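You operate a simulated robot arm through the tools that you are given. There is no shell and no other tool.

Carry out the task below with a simulated robot arm. There is one attempt and no reset: what you move stays moved.

## Task
Key the coupling half: draw it back, drop key No. 6 in the keyway, push it home.
Fine: back off the coupling screw first and tighten it last; the key's head goes toward the motor. Where these are worked on the way, their far stop is far enough and under half their travel is too little: coupling half, coupling screw.

The check looks at the end state, three seconds after you hand in, the way a careful person would. Anything else that was tipped, shoved, dropped, spilled or broken makes it a failure.

## Robot
A 7-joint arm with a two-finger parallel gripper, fixed in place. Base frame: the origin is at the foot of the arm, x ahead of it, y to its left, z up; the work surface is at about z = 84.3. Readings come in cm, rad, newtons and seconds.
Its first joint turns from -2.304 to 2.304 rad. Payload 3.91 kg.
The TCP is the grasp point between the finger pads, 3 cm short of the fingertips. In the tool frame z runs along the fingers and y along their closing line. The gripper opens to 11 cm. The fingers are 2 cm wide and 1 cm thick; the gripper's body (4.8 by 11.2 cm) begins 5.5 cm behind the TCP.
Orientation is told as [roll, pitch, yaw] about the base's x, y, z axes, in that order, counted from this pose: with the fingers straight down and closing along the base's y, the tool's x points along the base's -x, its y along +y and its z along -z.

## Interface
- The arm moves only by the tool move_arm. Its argument "motion" is a list of rows, each a list of 2 entries, a list of its own where there are three numbers: the shift along the tool's x, y, z in cm, then the turn, a rotation vector about the tool's x, y, z in rad. In form: [[[x, y, z], [wx, wy, wz]], ...]. A call has 1 to 20 rows; each row is the pose to reach, as a shift and turn from the pose commanded when the call began, along the tool's axes at that moment. "claw" is the closure, from 0 (fully open) to 1 (shut), set as the call begins (left out, the last holds). Each row takes 0.2 s and may step no farther than 5 cm and 0.15 rad from the row before; otherwise, or with a gripper value out of range, the whole call is refused. A pose out of reach is approached as far as the arm can. The call stops where the force on the tool passes 50 N (or 10 N more than at its start, if that is more) or the arm is blocked; 0.2 s more then pass. The fingers move at their own pace (about 10.8 cm/s each) and stop on an object; they squeeze with about 42 N. The grip force told is the motor's: it shows also when the fingers shut on nothing. Time passes only in rows, and 0.2 s behind the last, so rows that repeat a pose let the fingers close. The reply holds the time, the measured pose of the TCP, the force on the tool along the base axes, the opening and the grip force, in the units named above and with some noise, with the torque about the TCP (base axes, N m) and any sound that the robot's microphone picked up.
- Cameras (640 x 400 px; columns grow to the right, rows downward): "scene" is fixed at [40.04, 64.91, 163.58]; the picture's right is [0.15, 0.99, 0.00], its down [0.90, -0.14, -0.41] and it looks along [-0.40, 0.06, -0.91] (base axes); focal length 305 px, centre (320, 200). "wrist" rides on the gripper at [7.2, 1.7, -10.3] in the tool frame; the picture's right is [-0.23, 0.97, 0.00], its down [-0.76, -0.18, -0.62] and it looks along [-0.61, -0.14, 0.78] (tool axes); focal length 222 px, centre (320, 200). There is no depth. A picture from a camera that has moved, and an enlarged one, comes with that camera's place and axes in the base frame and with its lens.
- camera(camera): a new picture of that camera. The clock stands still meanwhile.
- close_up(camera, box): a new picture of the part [left, top, right, bottom] of that camera's present view, enlarged. The clock stands still meanwhile.
- job_done(): hands the job in; it is judged then, once.

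Nothing tells you positions but the pictures and the camera data. Unless the task says otherwise, let go and move clear before handing in.

The tools are called after "Call:" as a command line: name --argument value ..., lists and objects as JSON in quotes. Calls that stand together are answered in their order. move_arm: Moves the arm, as the interface text tells. Its arguments: {"type":"object","properties":{"motion":{"type":"array","items":{"type":"array"}},"claw":{"type":"number"}},"required":["motion"]} The other tools are called the same way: camera (camera) takes a picture; close_up (camera, box) takes an enlarged picture of a part of a camera's view; job_done () hands the job in.

At the start:

```text
t: 0.0
tool_pos: [16.78, 62.7, 131.81]
orientation: [0.001, 0.0, 0.001]
contact_force: [0.0, 0.1, 0.4]
wrist_torque: [-0.01, 0.02, 0.01]
width: 11.01
finger_force: 0.1
```

scene: 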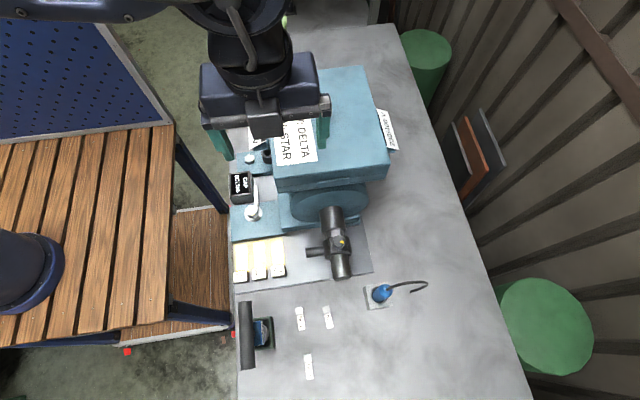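
wrist: 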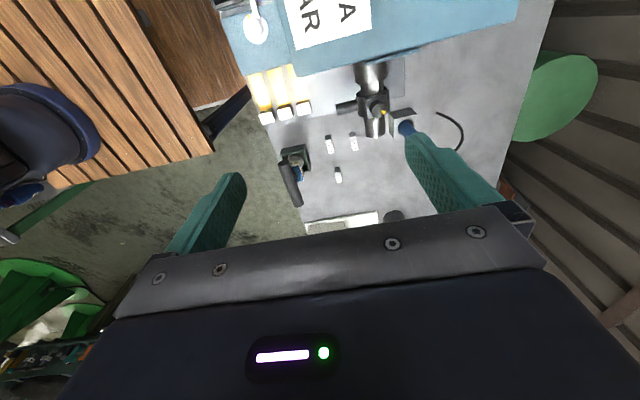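

I see a motor/pump (blue) with a shaft and a coupling half at its end, three small white tags or keys on the bench, yellow boxes, and a small vise-like item. I'll take enlarged pictures first to identify the parts.

Call:
close_up --camera "scene" --box '[220, 140, 440, 280]'

Call:
close_up --camera "scene" --box '[220, 260, 440, 400]'

Call:
close_up --camera "wrist" --box '[240, 40, 480, 240]'

Call:
close_up --camera "scene" --box '[290, 190, 380, 290]'

```text
2.86 times, centred on (330, 210) of scene
camera zoom: at [40.04, 64.91, 163.58], right [0.15, 0.99, 0.0], down [0.9, -0.14, -0.41], along [-0.4, 0.06, -0.91], focal length 870 px, centre (291, 171)
```

zoom: 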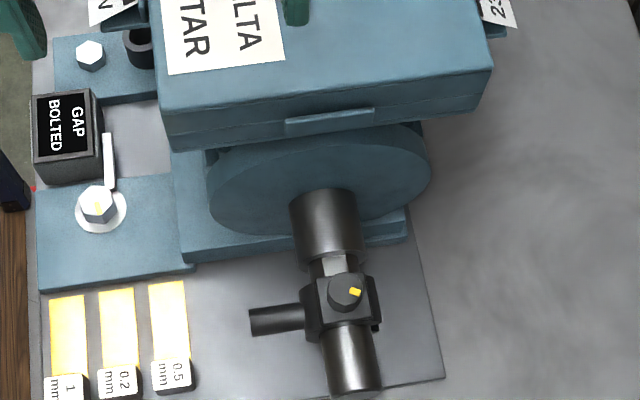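

```text
2.86 times, centred on (330, 330) of scene
camera zoom: at [40.04, 64.91, 163.58], right [0.15, 0.99, 0.0], down [0.9, -0.14, -0.41], along [-0.4, 0.06, -0.91], focal length 870 px, centre (291, -171)
```

zoom: 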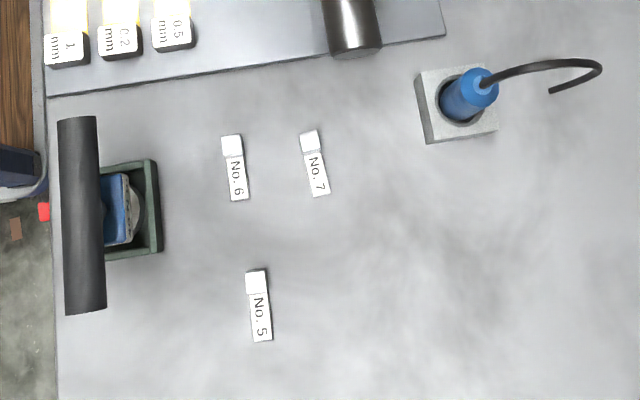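

```text
2.00 times, centred on (360, 140) of wrist
camera zoom: at [9.51, 64.3, 142.25], right [0.23, 0.97, 0.0], down [0.76, -0.18, 0.62], along [0.61, -0.14, -0.78], focal length 444 px, centre (240, 320)
```

zoom: 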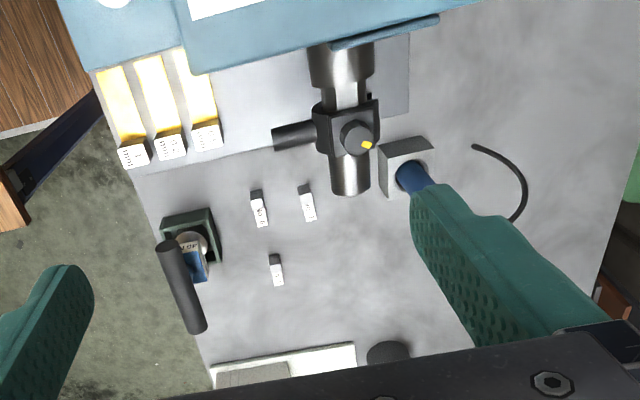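

```text
4.00 times, centred on (335, 240) of scene
camera zoom: at [40.04, 64.91, 163.58], right [0.15, 0.99, 0.0], down [0.9, -0.14, -0.41], along [-0.4, 0.06, -0.91], focal length 1219 px, centre (260, 40)
```

zoom: 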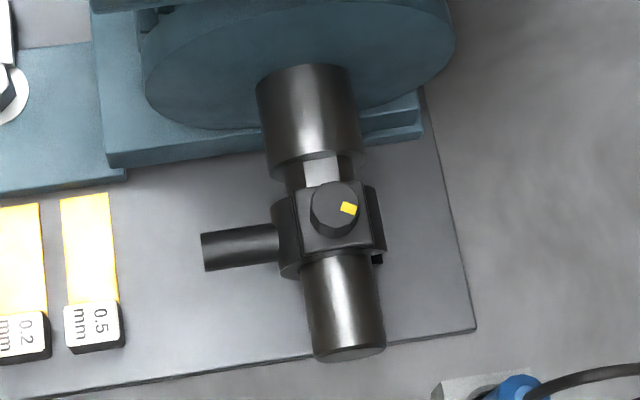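

The coupling screw (knob with a yellow mark) is at about (23.5, 71.6, 102), on a block with a side stub. The shaft runs along x out of the motor. Keys No. 5, 6 and 7 lie on the bench, with No. 6 near (35.6, 60.6). I'll turn the wrist camera for a closer side view.

Call:
move_arm --motion '[[[-0.6, -0.3, 1.6], [0, 0, -0.1428]], [[-1.2, -0.5, 3.2], [0, 0, -0.2856]], [[-1.8, -0.8, 4.8], [0, 0, -0.4284]], [[-2.4, -1.0, 6.4], [0, 0, -0.5712]], [[-3.0, -1.3, 8.0], [0, 0, -0.714]], [[-3.6, -1.6, 9.6], [0, 0, -0.8568]], [[-4.2, -1.8, 11.2], [0, 0, -0.9996]], [[-4.8, -2.0, 12.8], [0, 0, -1.1424]], [[-5.4, -2.3, 14.4], [0, 0, -1.2852]], [[-6.0, -2.6, 16.0], [0, 0, -1.428]], [[-6.2, -2.7, 17.8], [0, 0, -1.5708]]]' --claw 0

Call:
camera --camera "wrist"

Call:
camera --camera "scene"

```text
t: 2.4
tool_pos: [23.03, 59.96, 113.99]
orientation: [0.001, 0.0, 1.574]
contact_force: [-0.3, 0.3, 0.3]
wrist_torque: [0.01, -0.03, 0.02]
width: 11.04
finger_force: 0.0
```

```text
taken
camera wrist: at [21.31, 52.62, 124.42], right [-0.97, 0.23, 0.0], down [0.18, 0.76, 0.62], along [0.14, 0.61, -0.78], focal length 222 px, centre (320, 200)
```

wrist: 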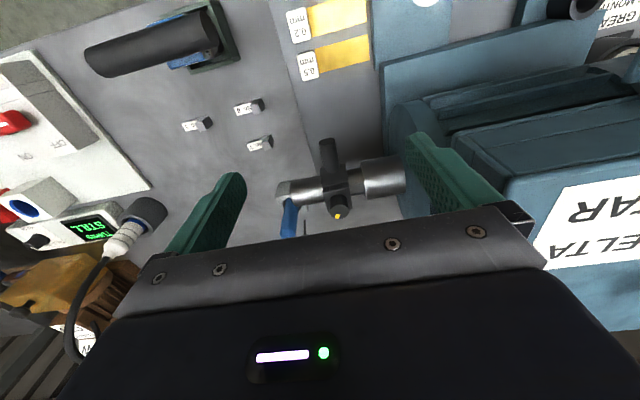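

```text
taken
```

scene: 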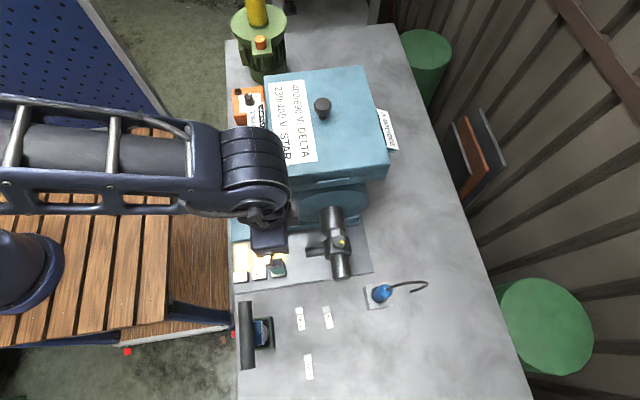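

There's also an instrument panel with a readout further along the bench. I'll zoom in on the coupling, the keys and that panel.

Call:
close_up --camera "wrist" --box '[260, 120, 420, 230]'

Call:
close_up --camera "wrist" --box '[0, 50, 170, 300]'

Call:
close_up --camera "wrist" --box '[170, 80, 290, 160]'

Call:
close_up --camera "scene" --box '[220, 0, 410, 120]'

```text
3.64 times, centred on (340, 175) of wrist
camera zoom: at [21.31, 52.62, 124.42], right [-0.97, 0.23, 0.0], down [0.18, 0.76, 0.62], along [0.14, 0.61, -0.78], focal length 808 px, centre (247, 291)
```

zoom: 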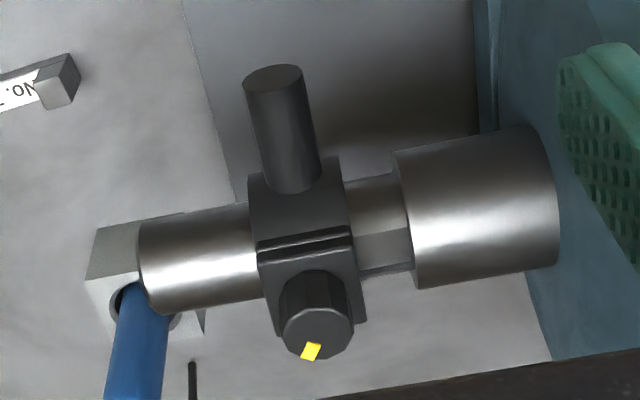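

```text
1.60 times, centred on (85, 175) of wrist
camera zoom: at [21.31, 52.62, 124.42], right [-0.97, 0.23, 0.0], down [0.18, 0.76, 0.62], along [0.14, 0.61, -0.78], focal length 355 px, centre (696, 240)
```

zoom: 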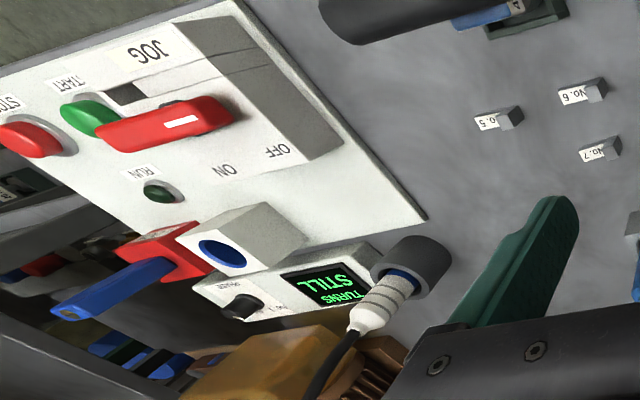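

```text
5.00 times, centred on (230, 120) of wrist
camera zoom: at [21.31, 52.62, 124.42], right [-0.97, 0.23, 0.0], down [0.18, 0.76, 0.62], along [0.14, 0.61, -0.78], focal length 1111 px, centre (770, 600)
```

zoom: 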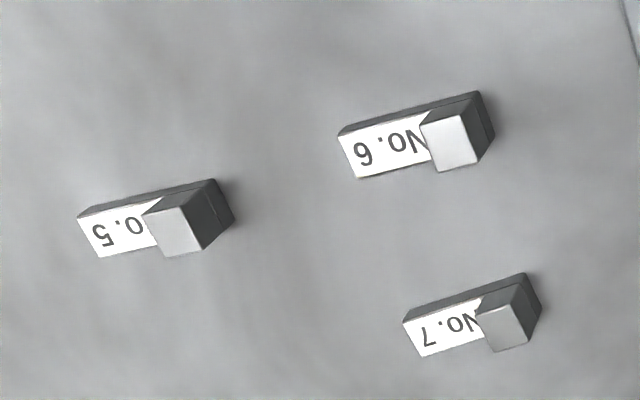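

```text
3.33 times, centred on (315, 60) of scene
camera zoom: at [40.04, 64.91, 163.58], right [0.15, 0.99, 0.0], down [0.9, -0.14, -0.41], along [-0.4, 0.06, -0.91], focal length 1016 px, centre (337, 667)
```

zoom: 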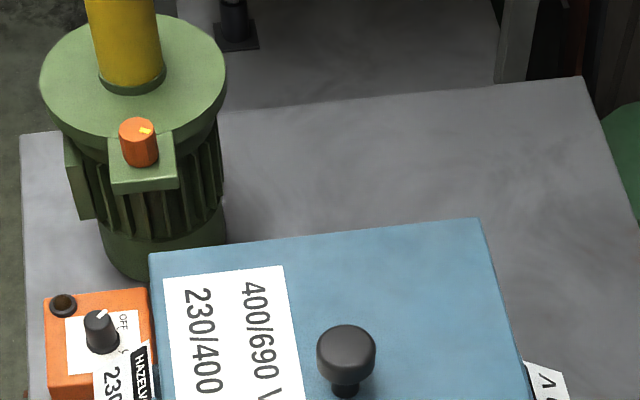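

The keys have raised heads at their motor-side ends. I'll zoom tightly on the neck between the block and the hub to find the keyway.

Call:
close_up --camera "scene" --box '[315, 200, 365, 232]'

Call:
close_up --camera "scene" --box '[300, 225, 370, 270]'

Call:
close_up --camera "wrist" --box '[315, 150, 415, 215]'

Call:
close_up --camera "scene" --box '[290, 300, 340, 332]'

```text
12.50 times, centred on (340, 216) of scene
camera zoom: at [40.04, 64.91, 163.58], right [0.15, 0.99, 0.0], down [0.9, -0.14, -0.41], along [-0.4, 0.06, -0.91], focal length 3808 px, centre (70, 0)
```

zoom: 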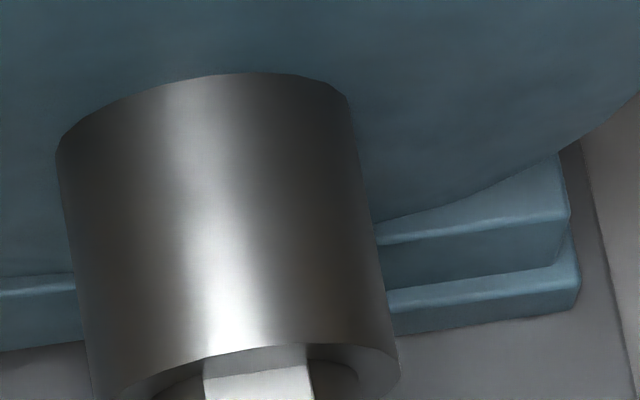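

```text
8.89 times, centred on (335, 248) of scene
camera zoom: at [40.04, 64.91, 163.58], right [0.15, 0.99, 0.0], down [0.9, -0.14, -0.41], along [-0.4, 0.06, -0.91], focal length 2708 px, centre (187, -222)
```

zoom: 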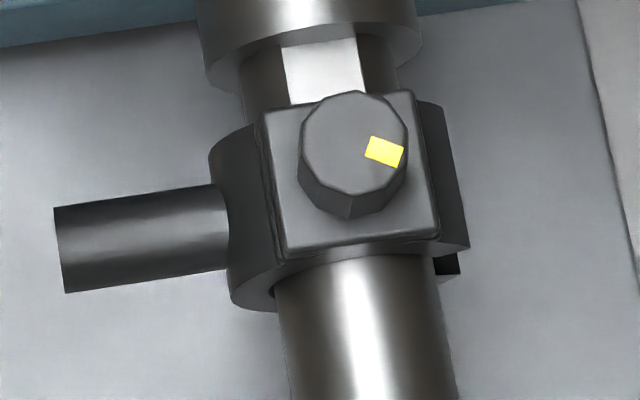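

```text
6.15 times, centred on (365, 182) of wrist
camera zoom: at [21.31, 52.62, 124.42], right [-0.97, 0.23, 0.0], down [0.18, 0.76, 0.62], along [0.14, 0.61, -0.78], focal length 1367 px, centre (43, 308)
```

zoom: 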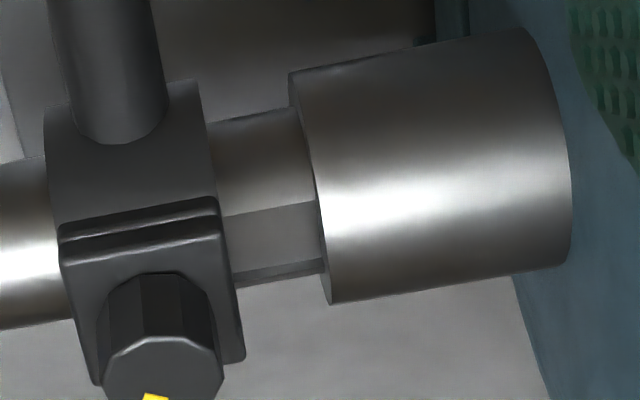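

```text
12.50 times, centred on (315, 316) of scene
camera zoom: at [40.04, 64.91, 163.58], right [0.15, 0.99, 0.0], down [0.9, -0.14, -0.41], along [-0.4, 0.06, -0.91], focal length 3808 px, centre (382, -1250)
```

zoom: 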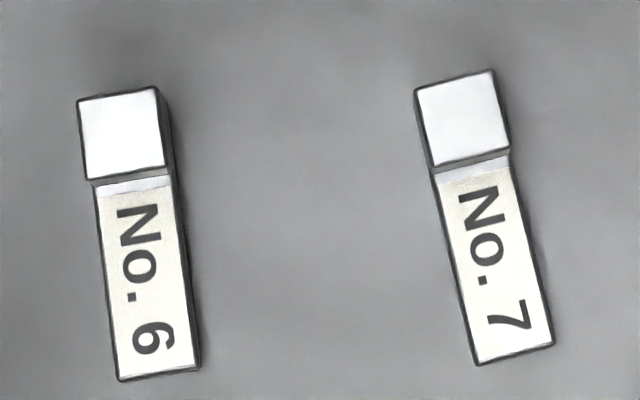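

The calibration agrees between cameras. The hub face is at x≈19.4, the coupling half spans x≈21.5–24.9 around an axis at y≈71.35, z≈97.7, and the screw head top is at (23.2, 71.3, 103.4). Next I'll look more tightly at the slot.

Call:
close_up --camera "scene" --box '[326, 222, 351, 238]'

Call:
close_up --camera "wrist" --box '[340, 170, 380, 195]'

Call:
close_up --camera "wrist" --box '[315, 180, 365, 212]'

Call:
close_up --camera "scene" --box '[295, 240, 385, 300]'

```text
16.00 times, centred on (338, 230) of scene
camera zoom: at [40.04, 64.91, 163.58], right [0.15, 0.99, 0.0], down [0.9, -0.14, -0.41], along [-0.4, 0.06, -0.91], focal length 4875 px, centre (24, -280)
```

zoom: 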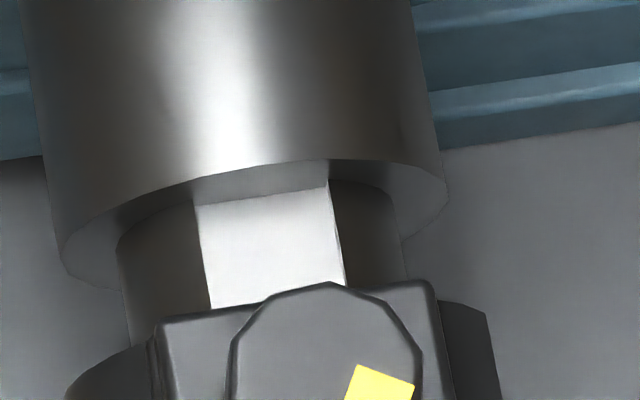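

```text
16.00 times, centred on (360, 182) of wrist
camera zoom: at [21.31, 52.62, 124.42], right [-0.97, 0.23, 0.0], down [0.18, 0.76, 0.62], along [0.14, 0.61, -0.78], focal length 3554 px, centre (-320, 480)
```

zoom: 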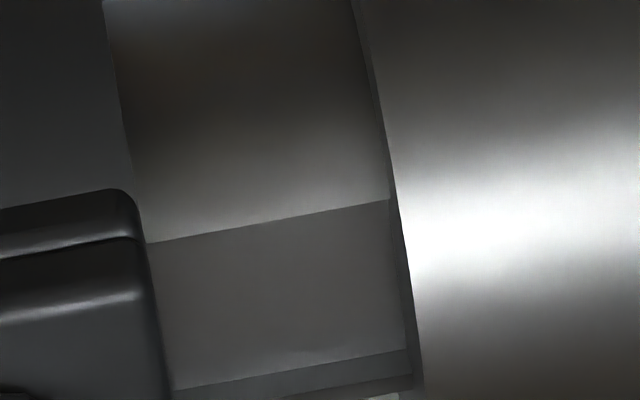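

```text
12.50 times, centred on (340, 196) of wrist
camera zoom: at [21.31, 52.62, 124.42], right [-0.97, 0.23, 0.0], down [0.18, 0.76, 0.62], along [0.14, 0.61, -0.78], focal length 2776 px, centre (70, 250)
```

zoom: 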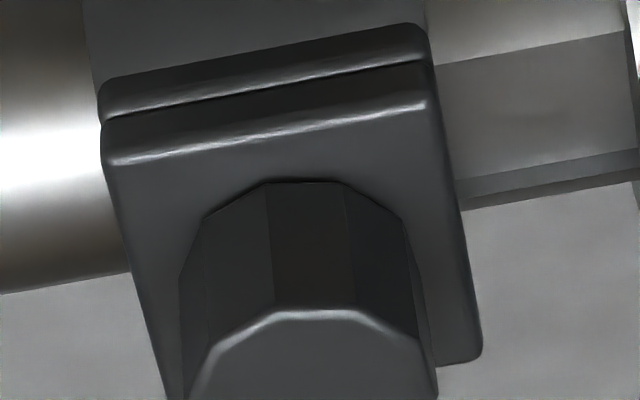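

```text
6.67 times, centred on (340, 270) of scene
camera zoom: at [40.04, 64.91, 163.58], right [0.15, 0.99, 0.0], down [0.9, -0.14, -0.41], along [-0.4, 0.06, -0.91], focal length 2031 px, centre (187, -267)
```

zoom: 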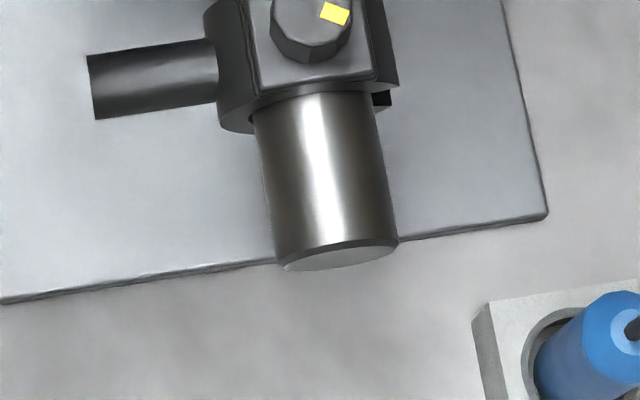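

The slot is about 1.85 cm wide, shallow, and faces up. It runs from the hub face (x≈19.4) under the coupling half. First comes the coupling screw: I'll bring the gripper above it, keeping the camera side clear of the motor.

Call:
move_arm --motion '[[[-1.42, -0.02, 0.25], [0, 0, 0.122]], [[-2.84, -0.04, 0.5], [0, 0, 0.244]], [[-4.26, -0.06, 0.75], [0, 0, 0.366]], [[-5.68, -0.08, 1.0], [0, 0, 0.488]], [[-7.1, -0.1, 1.25], [0, 0, 0.61]], [[-8.52, -0.12, 1.5], [0, 0, 0.732]], [[-9.94, -0.14, 1.75], [0, 0, 0.854]], [[-11.36, -0.15, 2.0], [0, 0, 0.974]]]'

Call:
camera --camera "scene"

Call:
camera --camera "wrist"

```text
t: 4.2
tool_pos: [23.03, 71.41, 112.05]
orientation: [0.0, 0.0, 0.592]
contact_force: [0.5, 0.9, -0.3]
wrist_torque: [0.03, 0.0, -0.01]
width: 11.01
finger_force: 0.1
```

```text
taken
```

scene: 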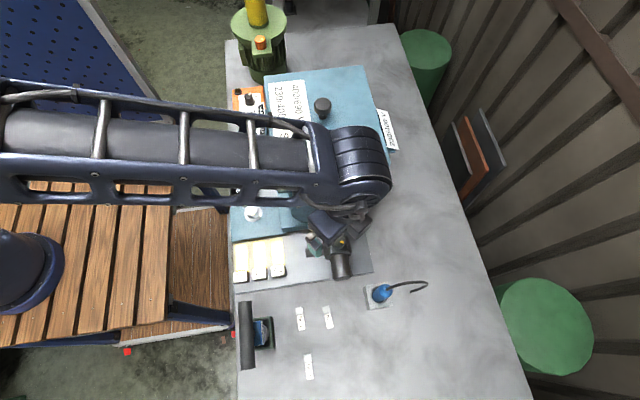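

```text
taken
camera wrist: at [16.11, 68.64, 122.44], right [-0.36, 0.93, 0.0], down [0.73, 0.28, 0.62], along [0.58, 0.22, -0.78], focal length 222 px, centre (320, 200)
```

wrist: 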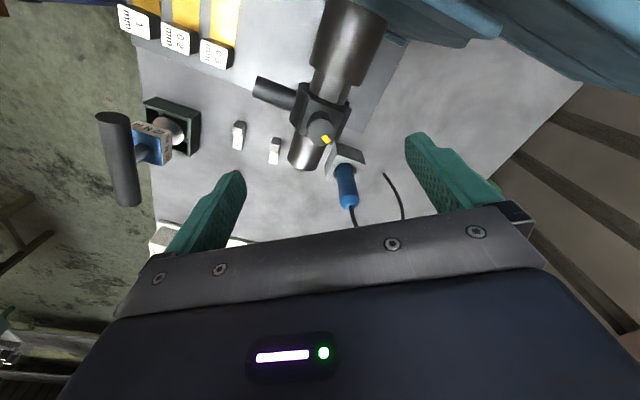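

The gripper now sits above the screw head. I'll zoom in to check centring before going down.

Call:
close_up --camera "wrist" --box '[280, 80, 380, 180]'

Call:
close_up --camera "scene" --box '[290, 190, 390, 290]'

```text
4.00 times, centred on (330, 130) of wrist
camera zoom: at [16.11, 68.64, 122.44], right [-0.36, 0.93, 0.0], down [0.73, 0.28, 0.62], along [0.58, 0.22, -0.78], focal length 888 px, centre (280, 480)
```

zoom: 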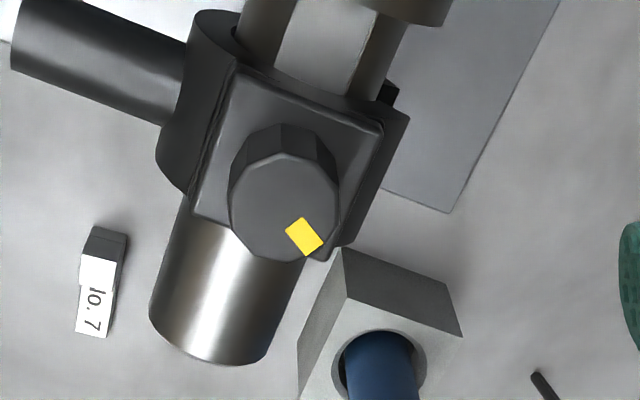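

```text
4.00 times, centred on (340, 240) of scene
camera zoom: at [40.04, 64.91, 163.58], right [0.15, 0.99, 0.0], down [0.9, -0.14, -0.41], along [-0.4, 0.06, -0.91], focal length 1219 px, centre (240, 40)
```

zoom: 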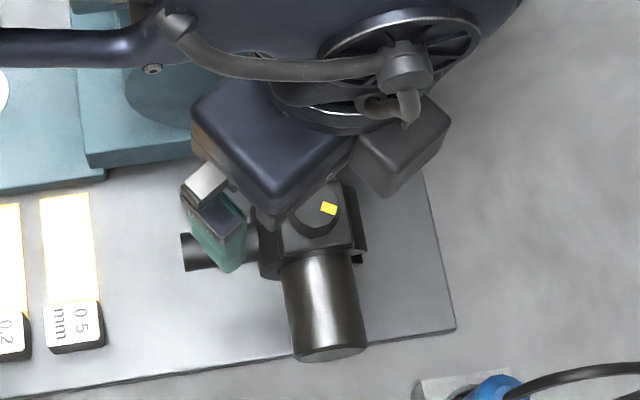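

The screw head centre is at (23.1, 71.35), close to under the gripper. I'll go down so the fingertips sit just above the plate and close on it.

Call:
move_arm --motion '[[[0, -0.04, 2.0], [0, 0, 0]], [[-0.03, -0.08, 4.0], [0, 0, 0]], [[-0.03, -0.08, 6.0], [0, 0, 0]], [[-0.03, -0.08, 7.35], [0, 0, 0]]]'

Call:
close_up --camera "wrist" --box '[200, 60, 440, 220]'

```text
t: 5.2
tool_pos: [23.3, 71.3, 104.56]
orientation: [0.001, 0.001, 0.596]
contact_force: [-0.2, -0.5, -0.7]
wrist_torque: [0.0, 0.0, 0.0]
width: 10.99
finger_force: 0.1
```

```text
2.50 times, centred on (320, 140) of wrist
camera zoom: at [16.31, 68.53, 115.05], right [-0.36, 0.93, 0.0], down [0.73, 0.28, 0.62], along [0.58, 0.22, -0.78], focal length 555 px, centre (320, 350)
```

zoom: 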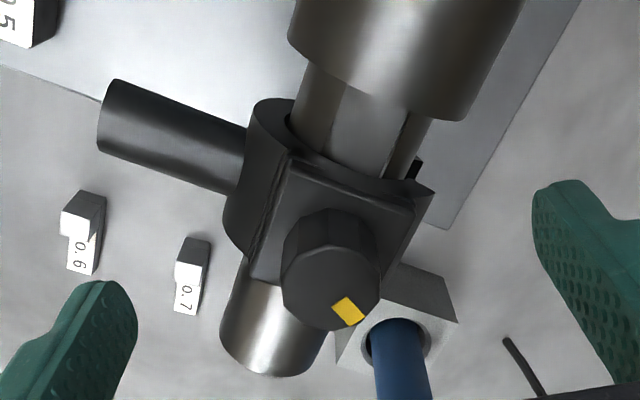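

The fingers straddle the screw head and clear everything else. Closing on it now.

Call:
move_arm --motion '[[[0, 0, 0], [0, 0, 0]], [[0, 0, 0], [0, 0, 0]], [[0, 0, 0], [0, 0, 0]], [[0, 0, 0], [0, 0, 0]]]' --claw 1

Call:
close_up --camera "wrist" --box '[200, 60, 440, 220]'

```text
t: 6.2
tool_pos: [23.16, 71.4, 104.65]
orientation: [0.001, -0.001, 0.596]
contact_force: [-9.4, 36.3, -4.7]
wrist_torque: [0.63, -0.15, -0.04]
width: 2.51
finger_force: 45.5
```

```text
2.50 times, centred on (320, 140) of wrist
camera zoom: at [16.24, 68.71, 115.07], right [-0.36, 0.93, 0.0], down [0.73, 0.28, 0.62], along [0.58, 0.23, -0.78], focal length 555 px, centre (320, 350)
```

zoom: 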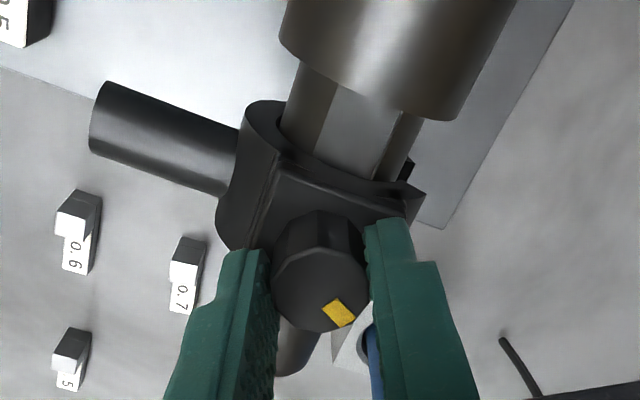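

I have the knob at 2.5 cm, but there is a sideways load, so the grip is slightly off centre. I'll ease it over to relieve this before turning.

Call:
move_arm --motion '[[[0, 0.1, 0], [0, 0, 0]], [[0, 0.1, 0], [0, 0, 0]]]'

```text
t: 6.8
tool_pos: [23.21, 71.39, 104.54]
orientation: [0.002, 0.0, 0.594]
contact_force: [-1.9, 28.9, 1.5]
wrist_torque: [1.0, 0.36, -0.01]
width: 2.5
finger_force: 44.9
```

Call:
move_arm --motion '[[[-0.08, 0.12, 0], [0, 0, 0]], [[-0.14, 0.21, 0], [0, 0, 0]], [[-0.14, 0.21, 0], [0, 0, 0]]]'

```text
t: 7.6
tool_pos: [23.09, 71.5, 104.71]
orientation: [-0.003, 0.004, 0.596]
contact_force: [2.6, -26.6, 11.5]
wrist_torque: [-0.75, 0.49, -0.07]
width: 2.51
finger_force: 44.7
```

Call:
move_arm --motion '[[[0.06, -0.09, 0], [0, 0, 0]], [[0.07, -0.11, 0], [0, 0, 0]]]'

```text
t: 8.2
tool_pos: [23.18, 71.49, 104.69]
orientation: [-0.003, 0.003, 0.596]
contact_force: [2.9, -28.4, 0.9]
wrist_torque: [-0.52, 0.32, -0.05]
width: 2.5
finger_force: 44.6
```

Call:
move_arm --motion '[[[0.06, -0.09, 0], [0, 0, 0]], [[0.06, -0.09, 0], [0, 0, 0]]]'

```text
t: 8.8
tool_pos: [23.17, 71.57, 104.75]
orientation: [0.001, 0.0, 0.597]
contact_force: [3.6, -4.7, -11.2]
wrist_torque: [-0.09, -0.68, -0.03]
width: 2.46
finger_force: 45.0
```

The load is nearly balanced now. I'll try a small counter-clockwise turn (seen from above) to back the screw off.

Call:
move_arm --motion '[[[0, 0, 0], [0, 0, -0.1]], [[0, 0, 0], [0, 0, -0.2]], [[0, 0, 0], [0, 0, -0.3]], [[0, 0, 0], [0, 0, -0.4]]]'

Call:
close_up --camera "wrist" --box '[200, 60, 440, 220]'

Call:
close_up --camera "scene" --box '[290, 190, 390, 290]'

```text
t: 9.8
tool_pos: [23.1, 71.37, 104.67]
orientation: [0.0, 0.0, 0.996]
contact_force: [3.0, 6.0, -14.2]
wrist_torque: [0.5, -0.68, -0.02]
width: 2.49
finger_force: 45.3
```

```text
2.50 times, centred on (320, 140) of wrist
camera zoom: at [17.77, 66.22, 115.08], right [-0.69, 0.72, 0.0], down [0.56, 0.54, 0.62], along [0.45, 0.43, -0.78], focal length 555 px, centre (320, 350)
```

zoom: 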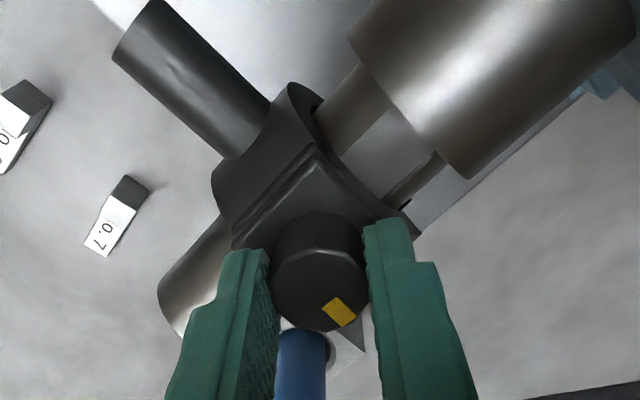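

```text
4.00 times, centred on (340, 240) of scene
camera zoom: at [40.04, 64.91, 163.58], right [0.15, 0.99, 0.0], down [0.9, -0.14, -0.41], along [-0.4, 0.06, -0.91], focal length 1219 px, centre (240, 40)
```

zoom: 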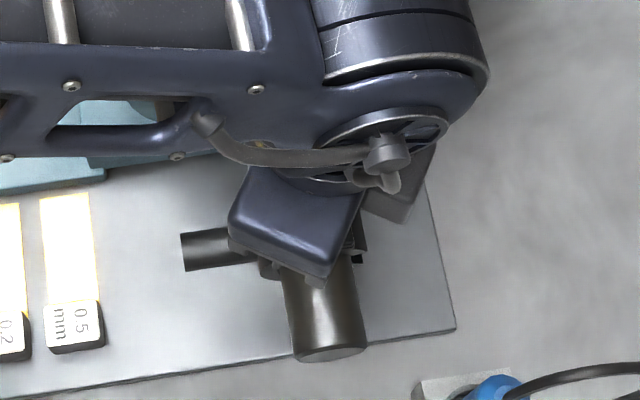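

The yellow mark stayed put relative to the fingers, so the screw is turning with the grip and with little torque. Continuing counter-clockwise.

Call:
move_arm --motion '[[[0, 0, 0], [0, 0, -0.1]], [[0, 0, 0], [0, 0, -0.2]], [[0, 0, 0], [0, 0, -0.3]], [[0, 0, 0], [0, 0, -0.4]], [[0, 0, 0], [0, 0, -0.5]], [[0, 0, 0], [0, 0, -0.6]], [[0, 0, 0], [0, 0, -0.7]], [[0, 0, 0], [0, 0, -0.8]]]'

Call:
close_up --camera "wrist" --box '[200, 60, 440, 220]'

```text
t: 11.6
tool_pos: [23.18, 71.32, 104.75]
orientation: [-0.001, -0.001, 1.799]
contact_force: [3.6, 15.0, -11.1]
wrist_torque: [-0.3, 0.21, 0.02]
width: 2.47
finger_force: 45.3
```

```text
2.50 times, centred on (320, 140) of wrist
camera zoom: at [23.15, 63.93, 115.09], right [-1.0, 0.0, 0.0], down [0.0, 0.78, 0.62], along [0.0, 0.62, -0.78], focal length 555 px, centre (320, 350)
```

zoom: 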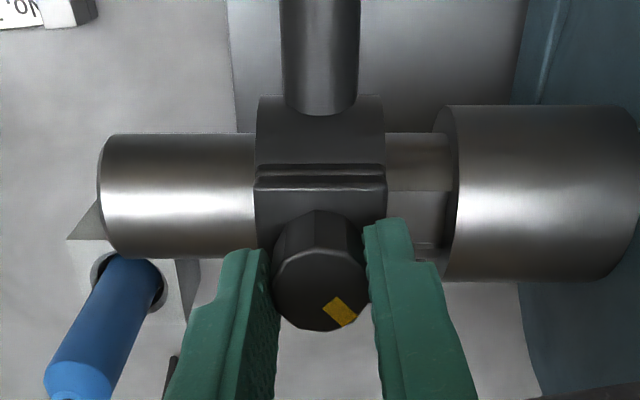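

Still turning freely after 1.2 rad. I'll keep going and watch for the stop.

Call:
move_arm --motion '[[[0, 0, 0], [0, 0, -0.1]], [[0, 0, 0], [0, 0, -0.2]], [[0, 0, 0], [0, 0, -0.3]], [[0, 0, 0], [0, 0, -0.4]], [[0, 0, 0], [0, 0, -0.5]], [[0, 0, 0], [0, 0, -0.6]], [[0, 0, 0], [0, 0, -0.7]], [[0, 0, 0], [0, 0, -0.8]]]'

Call:
close_up --camera "wrist" --box '[200, 60, 440, 220]'

```text
t: 13.4
tool_pos: [23.15, 71.46, 104.64]
orientation: [0.0, -0.001, 2.596]
contact_force: [13.3, 26.7, 0.6]
wrist_torque: [0.03, -0.65, -0.1]
width: 2.5
finger_force: 44.9
```

```text
2.50 times, centred on (320, 140) of wrist
camera zoom: at [28.54, 66.2, 115.09], right [-0.7, -0.72, 0.0], down [-0.56, 0.55, 0.62], along [-0.45, 0.44, -0.78], focal length 555 px, centre (320, 350)
```

zoom: 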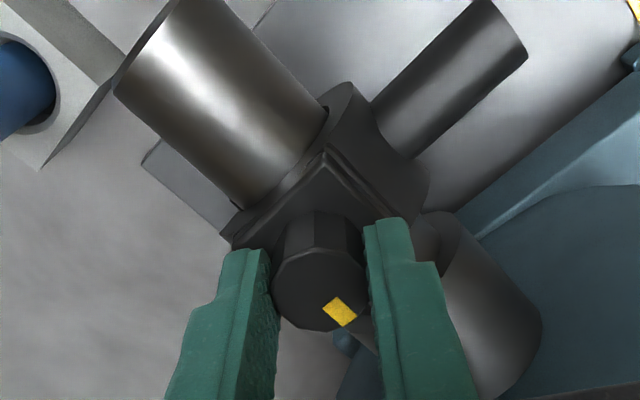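

Call:
move_arm --motion '[[[0, 0, 0], [0, 0, -0.1]], [[0, 0, 0], [0, 0, -0.2]], [[0, 0, 0], [0, 0, -0.3]], [[0, 0, 0], [0, 0, -0.4]], [[0, 0, 0], [0, 0, -0.5]]]'

Call:
close_up --camera "wrist" --box '[200, 60, 440, 220]'

Call:
camera --camera "scene"

```text
t: 14.6
tool_pos: [23.15, 71.41, 104.62]
orientation: [0.001, -0.002, 3.097]
contact_force: [14.4, 32.6, -1.5]
wrist_torque: [0.8, -0.15, -0.06]
width: 2.48
finger_force: 45.2
```

```text
2.50 times, centred on (320, 140) of wrist
camera zoom: at [30.31, 69.43, 115.05], right [-0.27, -0.96, 0.0], down [-0.75, 0.21, 0.62], along [-0.6, 0.17, -0.78], focal length 555 px, centre (320, 350)
```

zoom: 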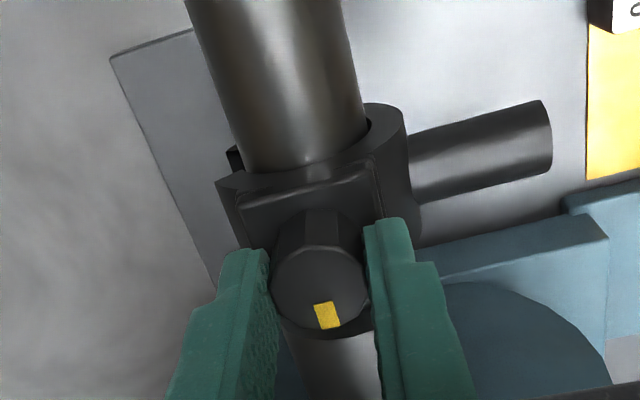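

```text
taken
```

scene: 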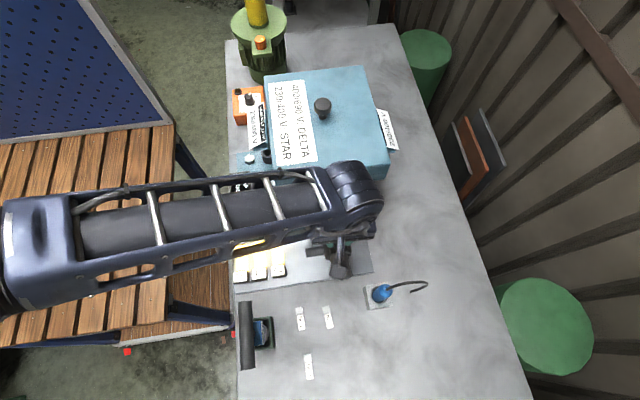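

The mark has now slipped in the fingers, so the screw reached its far stop after about 2.1–2.2 rad. I'll open, rise and look at the mark.

Call:
move_arm --motion '[[[0, 0, 0], [0, 0, 0]], [[0, 0, 0], [0, 0, 0]], [[0, 0, -1.5], [0, 0, 0]], [[0, 0, -4], [0, 0, 0]], [[0, 0, -7], [0, 0, 0]]]' --claw 0.4

Call:
camera --camera "wrist"

Call:
close_up --camera "scene" --box '[290, 190, 390, 290]'

```text
t: 15.8
tool_pos: [23.06, 71.39, 111.56]
orientation: [0.0, 0.001, 3.096]
contact_force: [0.3, -0.2, -0.1]
wrist_torque: [-0.01, 0.02, -0.02]
width: 6.59
finger_force: 0.0
```

```text
taken
camera wrist: at [30.31, 69.28, 122.05], right [-0.27, -0.96, 0.0], down [-0.75, 0.21, 0.62], along [-0.6, 0.17, -0.78], focal length 222 px, centre (320, 200)
```

wrist: 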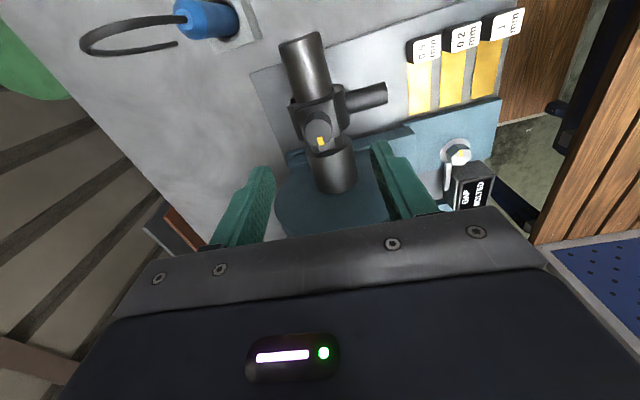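

```text
4.00 times, centred on (340, 240) of scene
camera zoom: at [40.04, 64.91, 163.58], right [0.15, 0.99, 0.0], down [0.9, -0.14, -0.41], along [-0.4, 0.06, -0.91], focal length 1219 px, centre (240, 40)
```

zoom: 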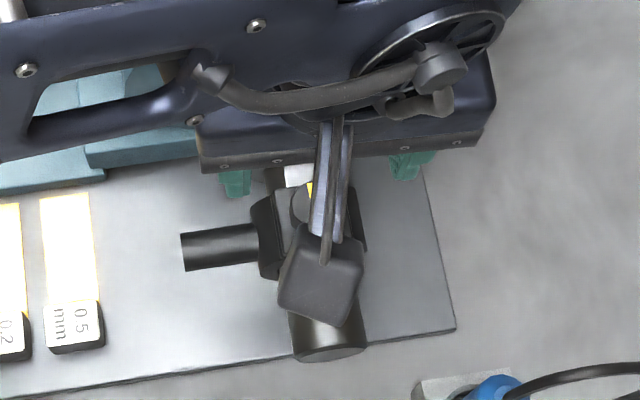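

Call:
close_up --camera "wrist" --box '[270, 80, 370, 170]'

```text
4.44 times, centred on (320, 125) of wrist
camera zoom: at [30.31, 69.28, 122.05], right [-0.27, -0.96, 0.0], down [-0.75, 0.21, 0.62], along [-0.6, 0.17, -0.78], focal length 987 px, centre (320, 533)
```

zoom: 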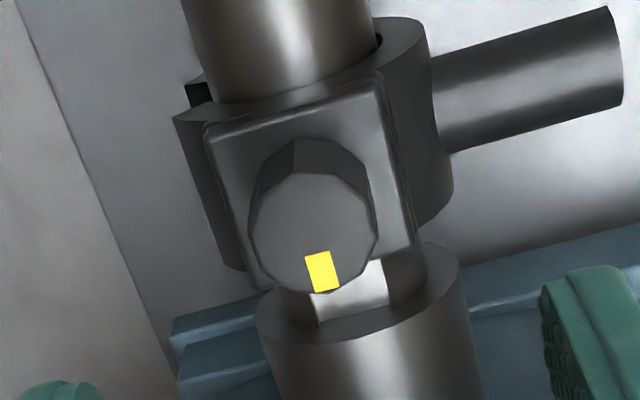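

The mark swung about 115° to point at the motor, so the screw is backed off to its stop. Next I'll line up the fingers across the side stub at (23.2, 66.3) to draw the coupling half back along +x.

Call:
move_arm --motion '[[[0.03, 0.46, 0.1], [0, 0, 0.139]], [[0.06, 0.92, 0.2], [0, 0, 0.278]], [[0.09, 1.38, 0.3], [0, 0, 0.417]], [[0.12, 1.85, 0.4], [0, 0, 0.556]], [[0.15, 2.3, 0.5], [0, 0, 0.695]], [[0.19, 2.77, 0.6], [0, 0, 0.834]], [[0.22, 3.23, 0.7], [0, 0, 0.973]], [[0.25, 3.7, 0.8], [0, 0, 1.112]], [[0.28, 4.15, 0.9], [0, 0, 1.251]], [[0.31, 4.6, 1.0], [0, 0, 1.39]], [[0.34, 5.08, 1.0], [0, 0, 1.525]]]'

Call:
camera --camera "wrist"

Call:
close_up --camera "scene" --box '[270, 190, 390, 290]'

```text
t: 18.2
tool_pos: [23.18, 66.26, 110.55]
orientation: [0.001, 0.0, 1.567]
contact_force: [-1.1, 0.2, 0.1]
wrist_torque: [-0.03, 0.01, 0.01]
width: 6.6
finger_force: 0.1
```

```text
taken
camera wrist: at [21.52, 58.98, 121.06], right [-0.97, 0.23, 0.0], down [0.18, 0.76, 0.62], along [0.14, 0.61, -0.78], focal length 222 px, centre (320, 200)
```

wrist: 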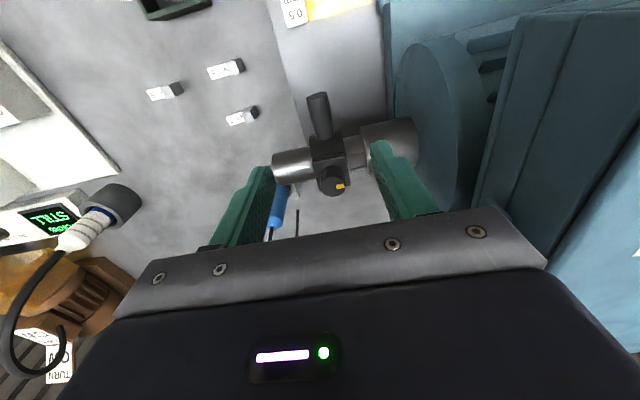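

```text
4.00 times, centred on (330, 240) of scene
camera zoom: at [40.04, 64.91, 163.58], right [0.15, 0.99, 0.0], down [0.9, -0.14, -0.41], along [-0.4, 0.06, -0.91], focal length 1219 px, centre (280, 40)
```

zoom: 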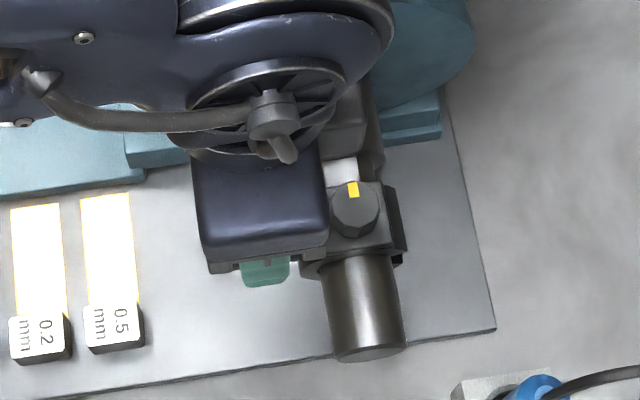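

The view confirms the mark now points at the motor. The stub axis is at x≈23.12, z≈97.5, right below the fingers, so I'll go down around it and close.

Call:
move_arm --motion '[[[0, 0, 3], [0, 0, 0]], [[0, 0, 6], [0, 0, 0]], [[0, 0.03, 9], [0, 0, 0]], [[0, 0.05, 11.5], [0, 0, 0]], [[0, 0.05, 12.9], [0, 0, 0]]]'

Call:
close_up --camera "wrist" --box '[200, 40, 440, 220]'

```text
t: 19.4
tool_pos: [23.15, 66.31, 97.79]
orientation: [-0.001, 0.001, 1.57]
contact_force: [-0.5, -0.3, -1.0]
wrist_torque: [-0.01, 0.0, 0.02]
width: 6.57
finger_force: 0.0
```

```text
2.22 times, centred on (320, 130) of wrist
camera zoom: at [21.4, 59.0, 108.18], right [-0.97, 0.23, 0.0], down [0.18, 0.76, 0.62], along [0.14, 0.61, -0.78], focal length 494 px, centre (320, 356)
```

zoom: 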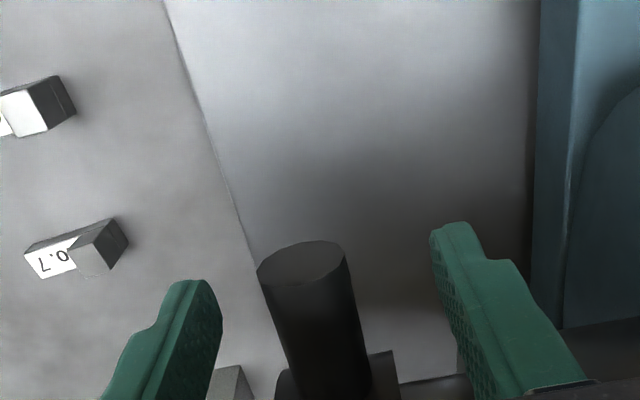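

Both fingers straddle the stub evenly. Closing on it.

Call:
move_arm --motion '[[[0, 0, 0], [0, 0, 0]], [[0, 0, 0], [0, 0, 0]], [[0, 0, 0], [0, 0, 0]]]' --claw 1

```text
t: 20.2
tool_pos: [23.02, 66.37, 97.78]
orientation: [0.001, 0.0, 1.57]
contact_force: [6.0, -0.3, -3.6]
wrist_torque: [0.26, -0.03, -0.01]
width: 2.16
finger_force: 44.8
```

The stub is gripped at 2.16 cm. I'll draw it toward +x in small steps.

Call:
move_arm --motion '[[[0, -0.3, 0], [0, 0, 0]], [[0, -0.6, 0], [0, 0, 0]], [[0, -0.9, 0], [0, 0, 0]], [[0, -1.2, 0], [0, 0, 0]], [[0, -1.5, 0], [0, 0, 0]]]'

Call:
close_up --camera "scene" --box '[270, 190, 390, 290]'

```text
t: 21.4
tool_pos: [24.7, 66.21, 97.88]
orientation: [-0.001, 0.0, 1.571]
contact_force: [-1.7, 17.6, -7.2]
wrist_torque: [0.39, -0.02, -0.01]
width: 2.17
finger_force: 44.6
```

```text
4.00 times, centred on (330, 240) of scene
camera zoom: at [40.04, 64.91, 163.58], right [0.15, 0.99, 0.0], down [0.9, -0.14, -0.41], along [-0.4, 0.06, -0.91], focal length 1219 px, centre (280, 40)
```

zoom: 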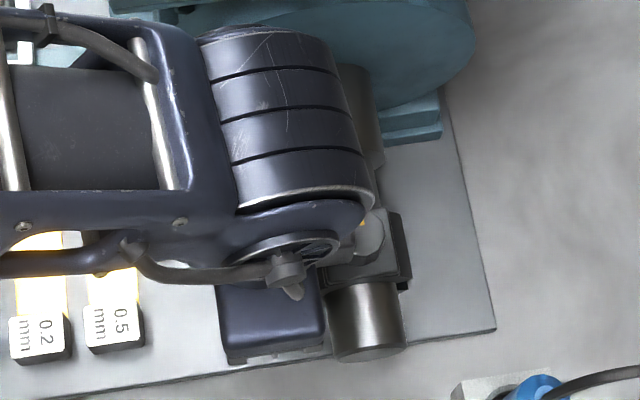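

The coupling half is moving with the grip. Continuing to draw it back until it reaches its stop.

Call:
move_arm --motion '[[[0, -0.3, 0], [0, 0, 0]], [[0, -0.6, 0], [0, 0, 0]], [[0, -0.9, 0], [0, 0, 0]], [[0, -1.2, 0], [0, 0, 0]], [[0, -1.5, 0], [0, 0, 0]], [[0, -1.8, 0], [0, 0, 0]], [[0, -2.1, 0], [0, 0, 0]], [[0, -2.4, 0], [0, 0, 0]], [[0, -2.7, 0], [0, 0, 0]], [[0, -3.0, 0], [0, 0, 0]], [[0, -3.3, 0], [0, 0, 0]]]'

Call:
close_up --camera "scene" --box '[270, 190, 390, 290]'

```text
t: 23.8
tool_pos: [27.62, 66.24, 97.73]
orientation: [0.0, 0.001, 1.575]
contact_force: [-24.5, 11.2, -4.2]
wrist_torque: [-0.33, 0.15, -0.28]
width: 2.17
finger_force: 45.0
```

```text
4.00 times, centred on (330, 240) of scene
camera zoom: at [40.04, 64.91, 163.58], right [0.15, 0.99, 0.0], down [0.9, -0.14, -0.41], along [-0.4, 0.06, -0.91], focal length 1219 px, centre (280, 40)
```

zoom: 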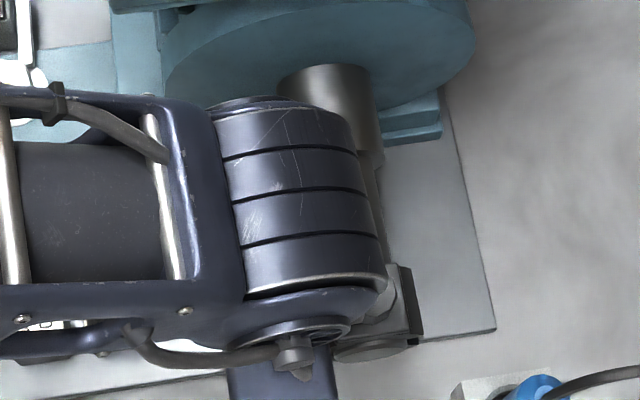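

A −24 N reading means the stop is reached at about 4.5 cm of travel. I'll relax slightly, open and rise straight up.

Call:
move_arm --motion '[[[0, 0.25, 0], [0, 0, 0]], [[0, 0.25, 0], [0, 0, 0]]]'

Call:
move_arm --motion '[[[0, 0, 0], [0, 0, 0]], [[0, 0, 0], [0, 0, 0]], [[0, 0, -3], [0, 0, 0]], [[0, 0, -6], [0, 0, 0]], [[0, 0, -9], [0, 0, 0]], [[1.5, 0, -13], [0, 0, 0]], [[3, 0, -16], [0, 0, 0]]]' --claw 0.4

Call:
camera --camera "wrist"

Call:
camera --camera "scene"

```text
t: 24.4
tool_pos: [27.58, 66.32, 97.74]
orientation: [-0.001, 0.001, 1.57]
contact_force: [-20.5, 9.5, -0.3]
wrist_torque: [-0.67, 0.07, -0.02]
width: 2.17
finger_force: 45.1
```

```text
t: 26.0
tool_pos: [27.69, 63.3, 113.64]
orientation: [-0.001, -0.001, 1.571]
contact_force: [-0.5, 1.0, 0.0]
wrist_torque: [0.0, 0.02, -0.08]
width: 6.62
finger_force: 0.0
```

```text
taken
camera wrist: at [26.05, 55.98, 124.04], right [-0.97, 0.23, 0.0], down [0.18, 0.76, 0.62], along [0.14, 0.61, -0.78], focal length 222 px, centre (320, 200)
```

wrist: 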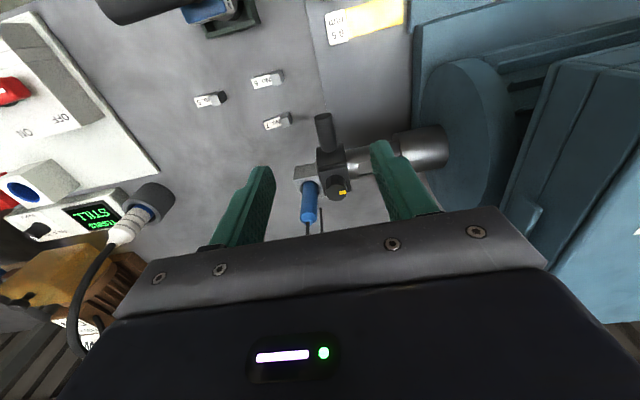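

```text
taken
```

scene: 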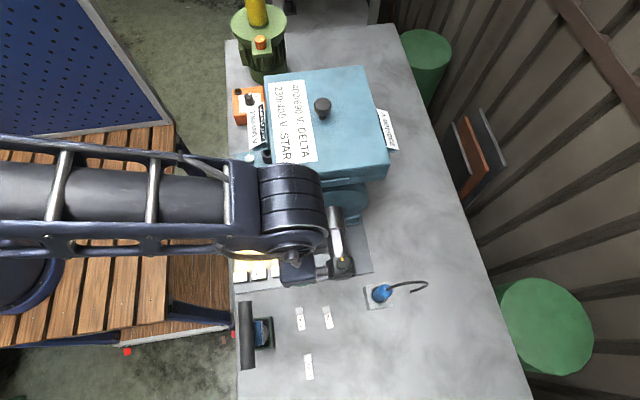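

The coupling half is drawn back to the shaft's end. I'll zoom in on the exposed keyway.

Call:
close_up --camera "scene" --box '[310, 200, 374, 280]'

Call:
close_up --camera "wrist" --box '[290, 110, 450, 210]'

Call:
close_up --camera "scene" --box '[325, 215, 357, 255]'

```text
5.00 times, centred on (342, 240) of scene
camera zoom: at [40.04, 64.91, 163.58], right [0.15, 0.99, 0.0], down [0.9, -0.14, -0.41], along [-0.4, 0.06, -0.91], focal length 1523 px, centre (210, 0)
```

zoom: 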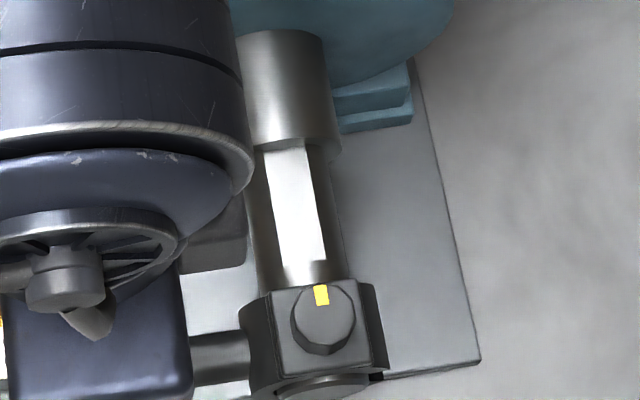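

```text
4.00 times, centred on (370, 160) of wrist
camera zoom: at [26.05, 55.98, 124.04], right [-0.97, 0.23, 0.0], down [0.18, 0.76, 0.62], along [0.14, 0.61, -0.78], focal length 888 px, centre (120, 360)
```

zoom: 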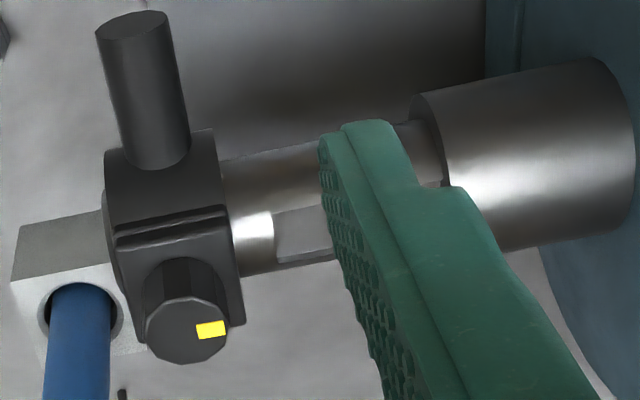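

```text
10.00 times, centred on (341, 235) of scene
camera zoom: at [40.04, 64.91, 163.58], right [0.15, 0.99, 0.0], down [0.9, -0.14, -0.41], along [-0.4, 0.06, -0.91], focal length 3047 px, centre (110, -150)
```

zoom: 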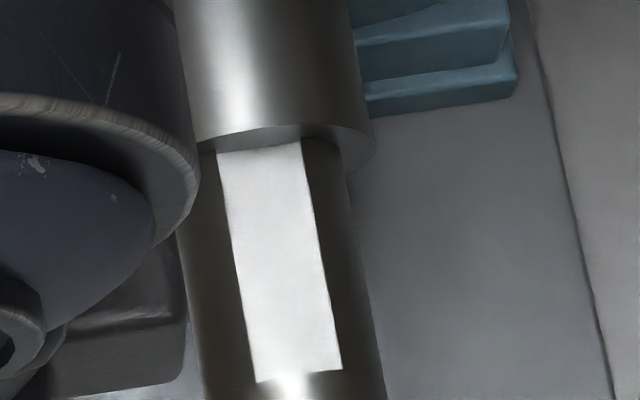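

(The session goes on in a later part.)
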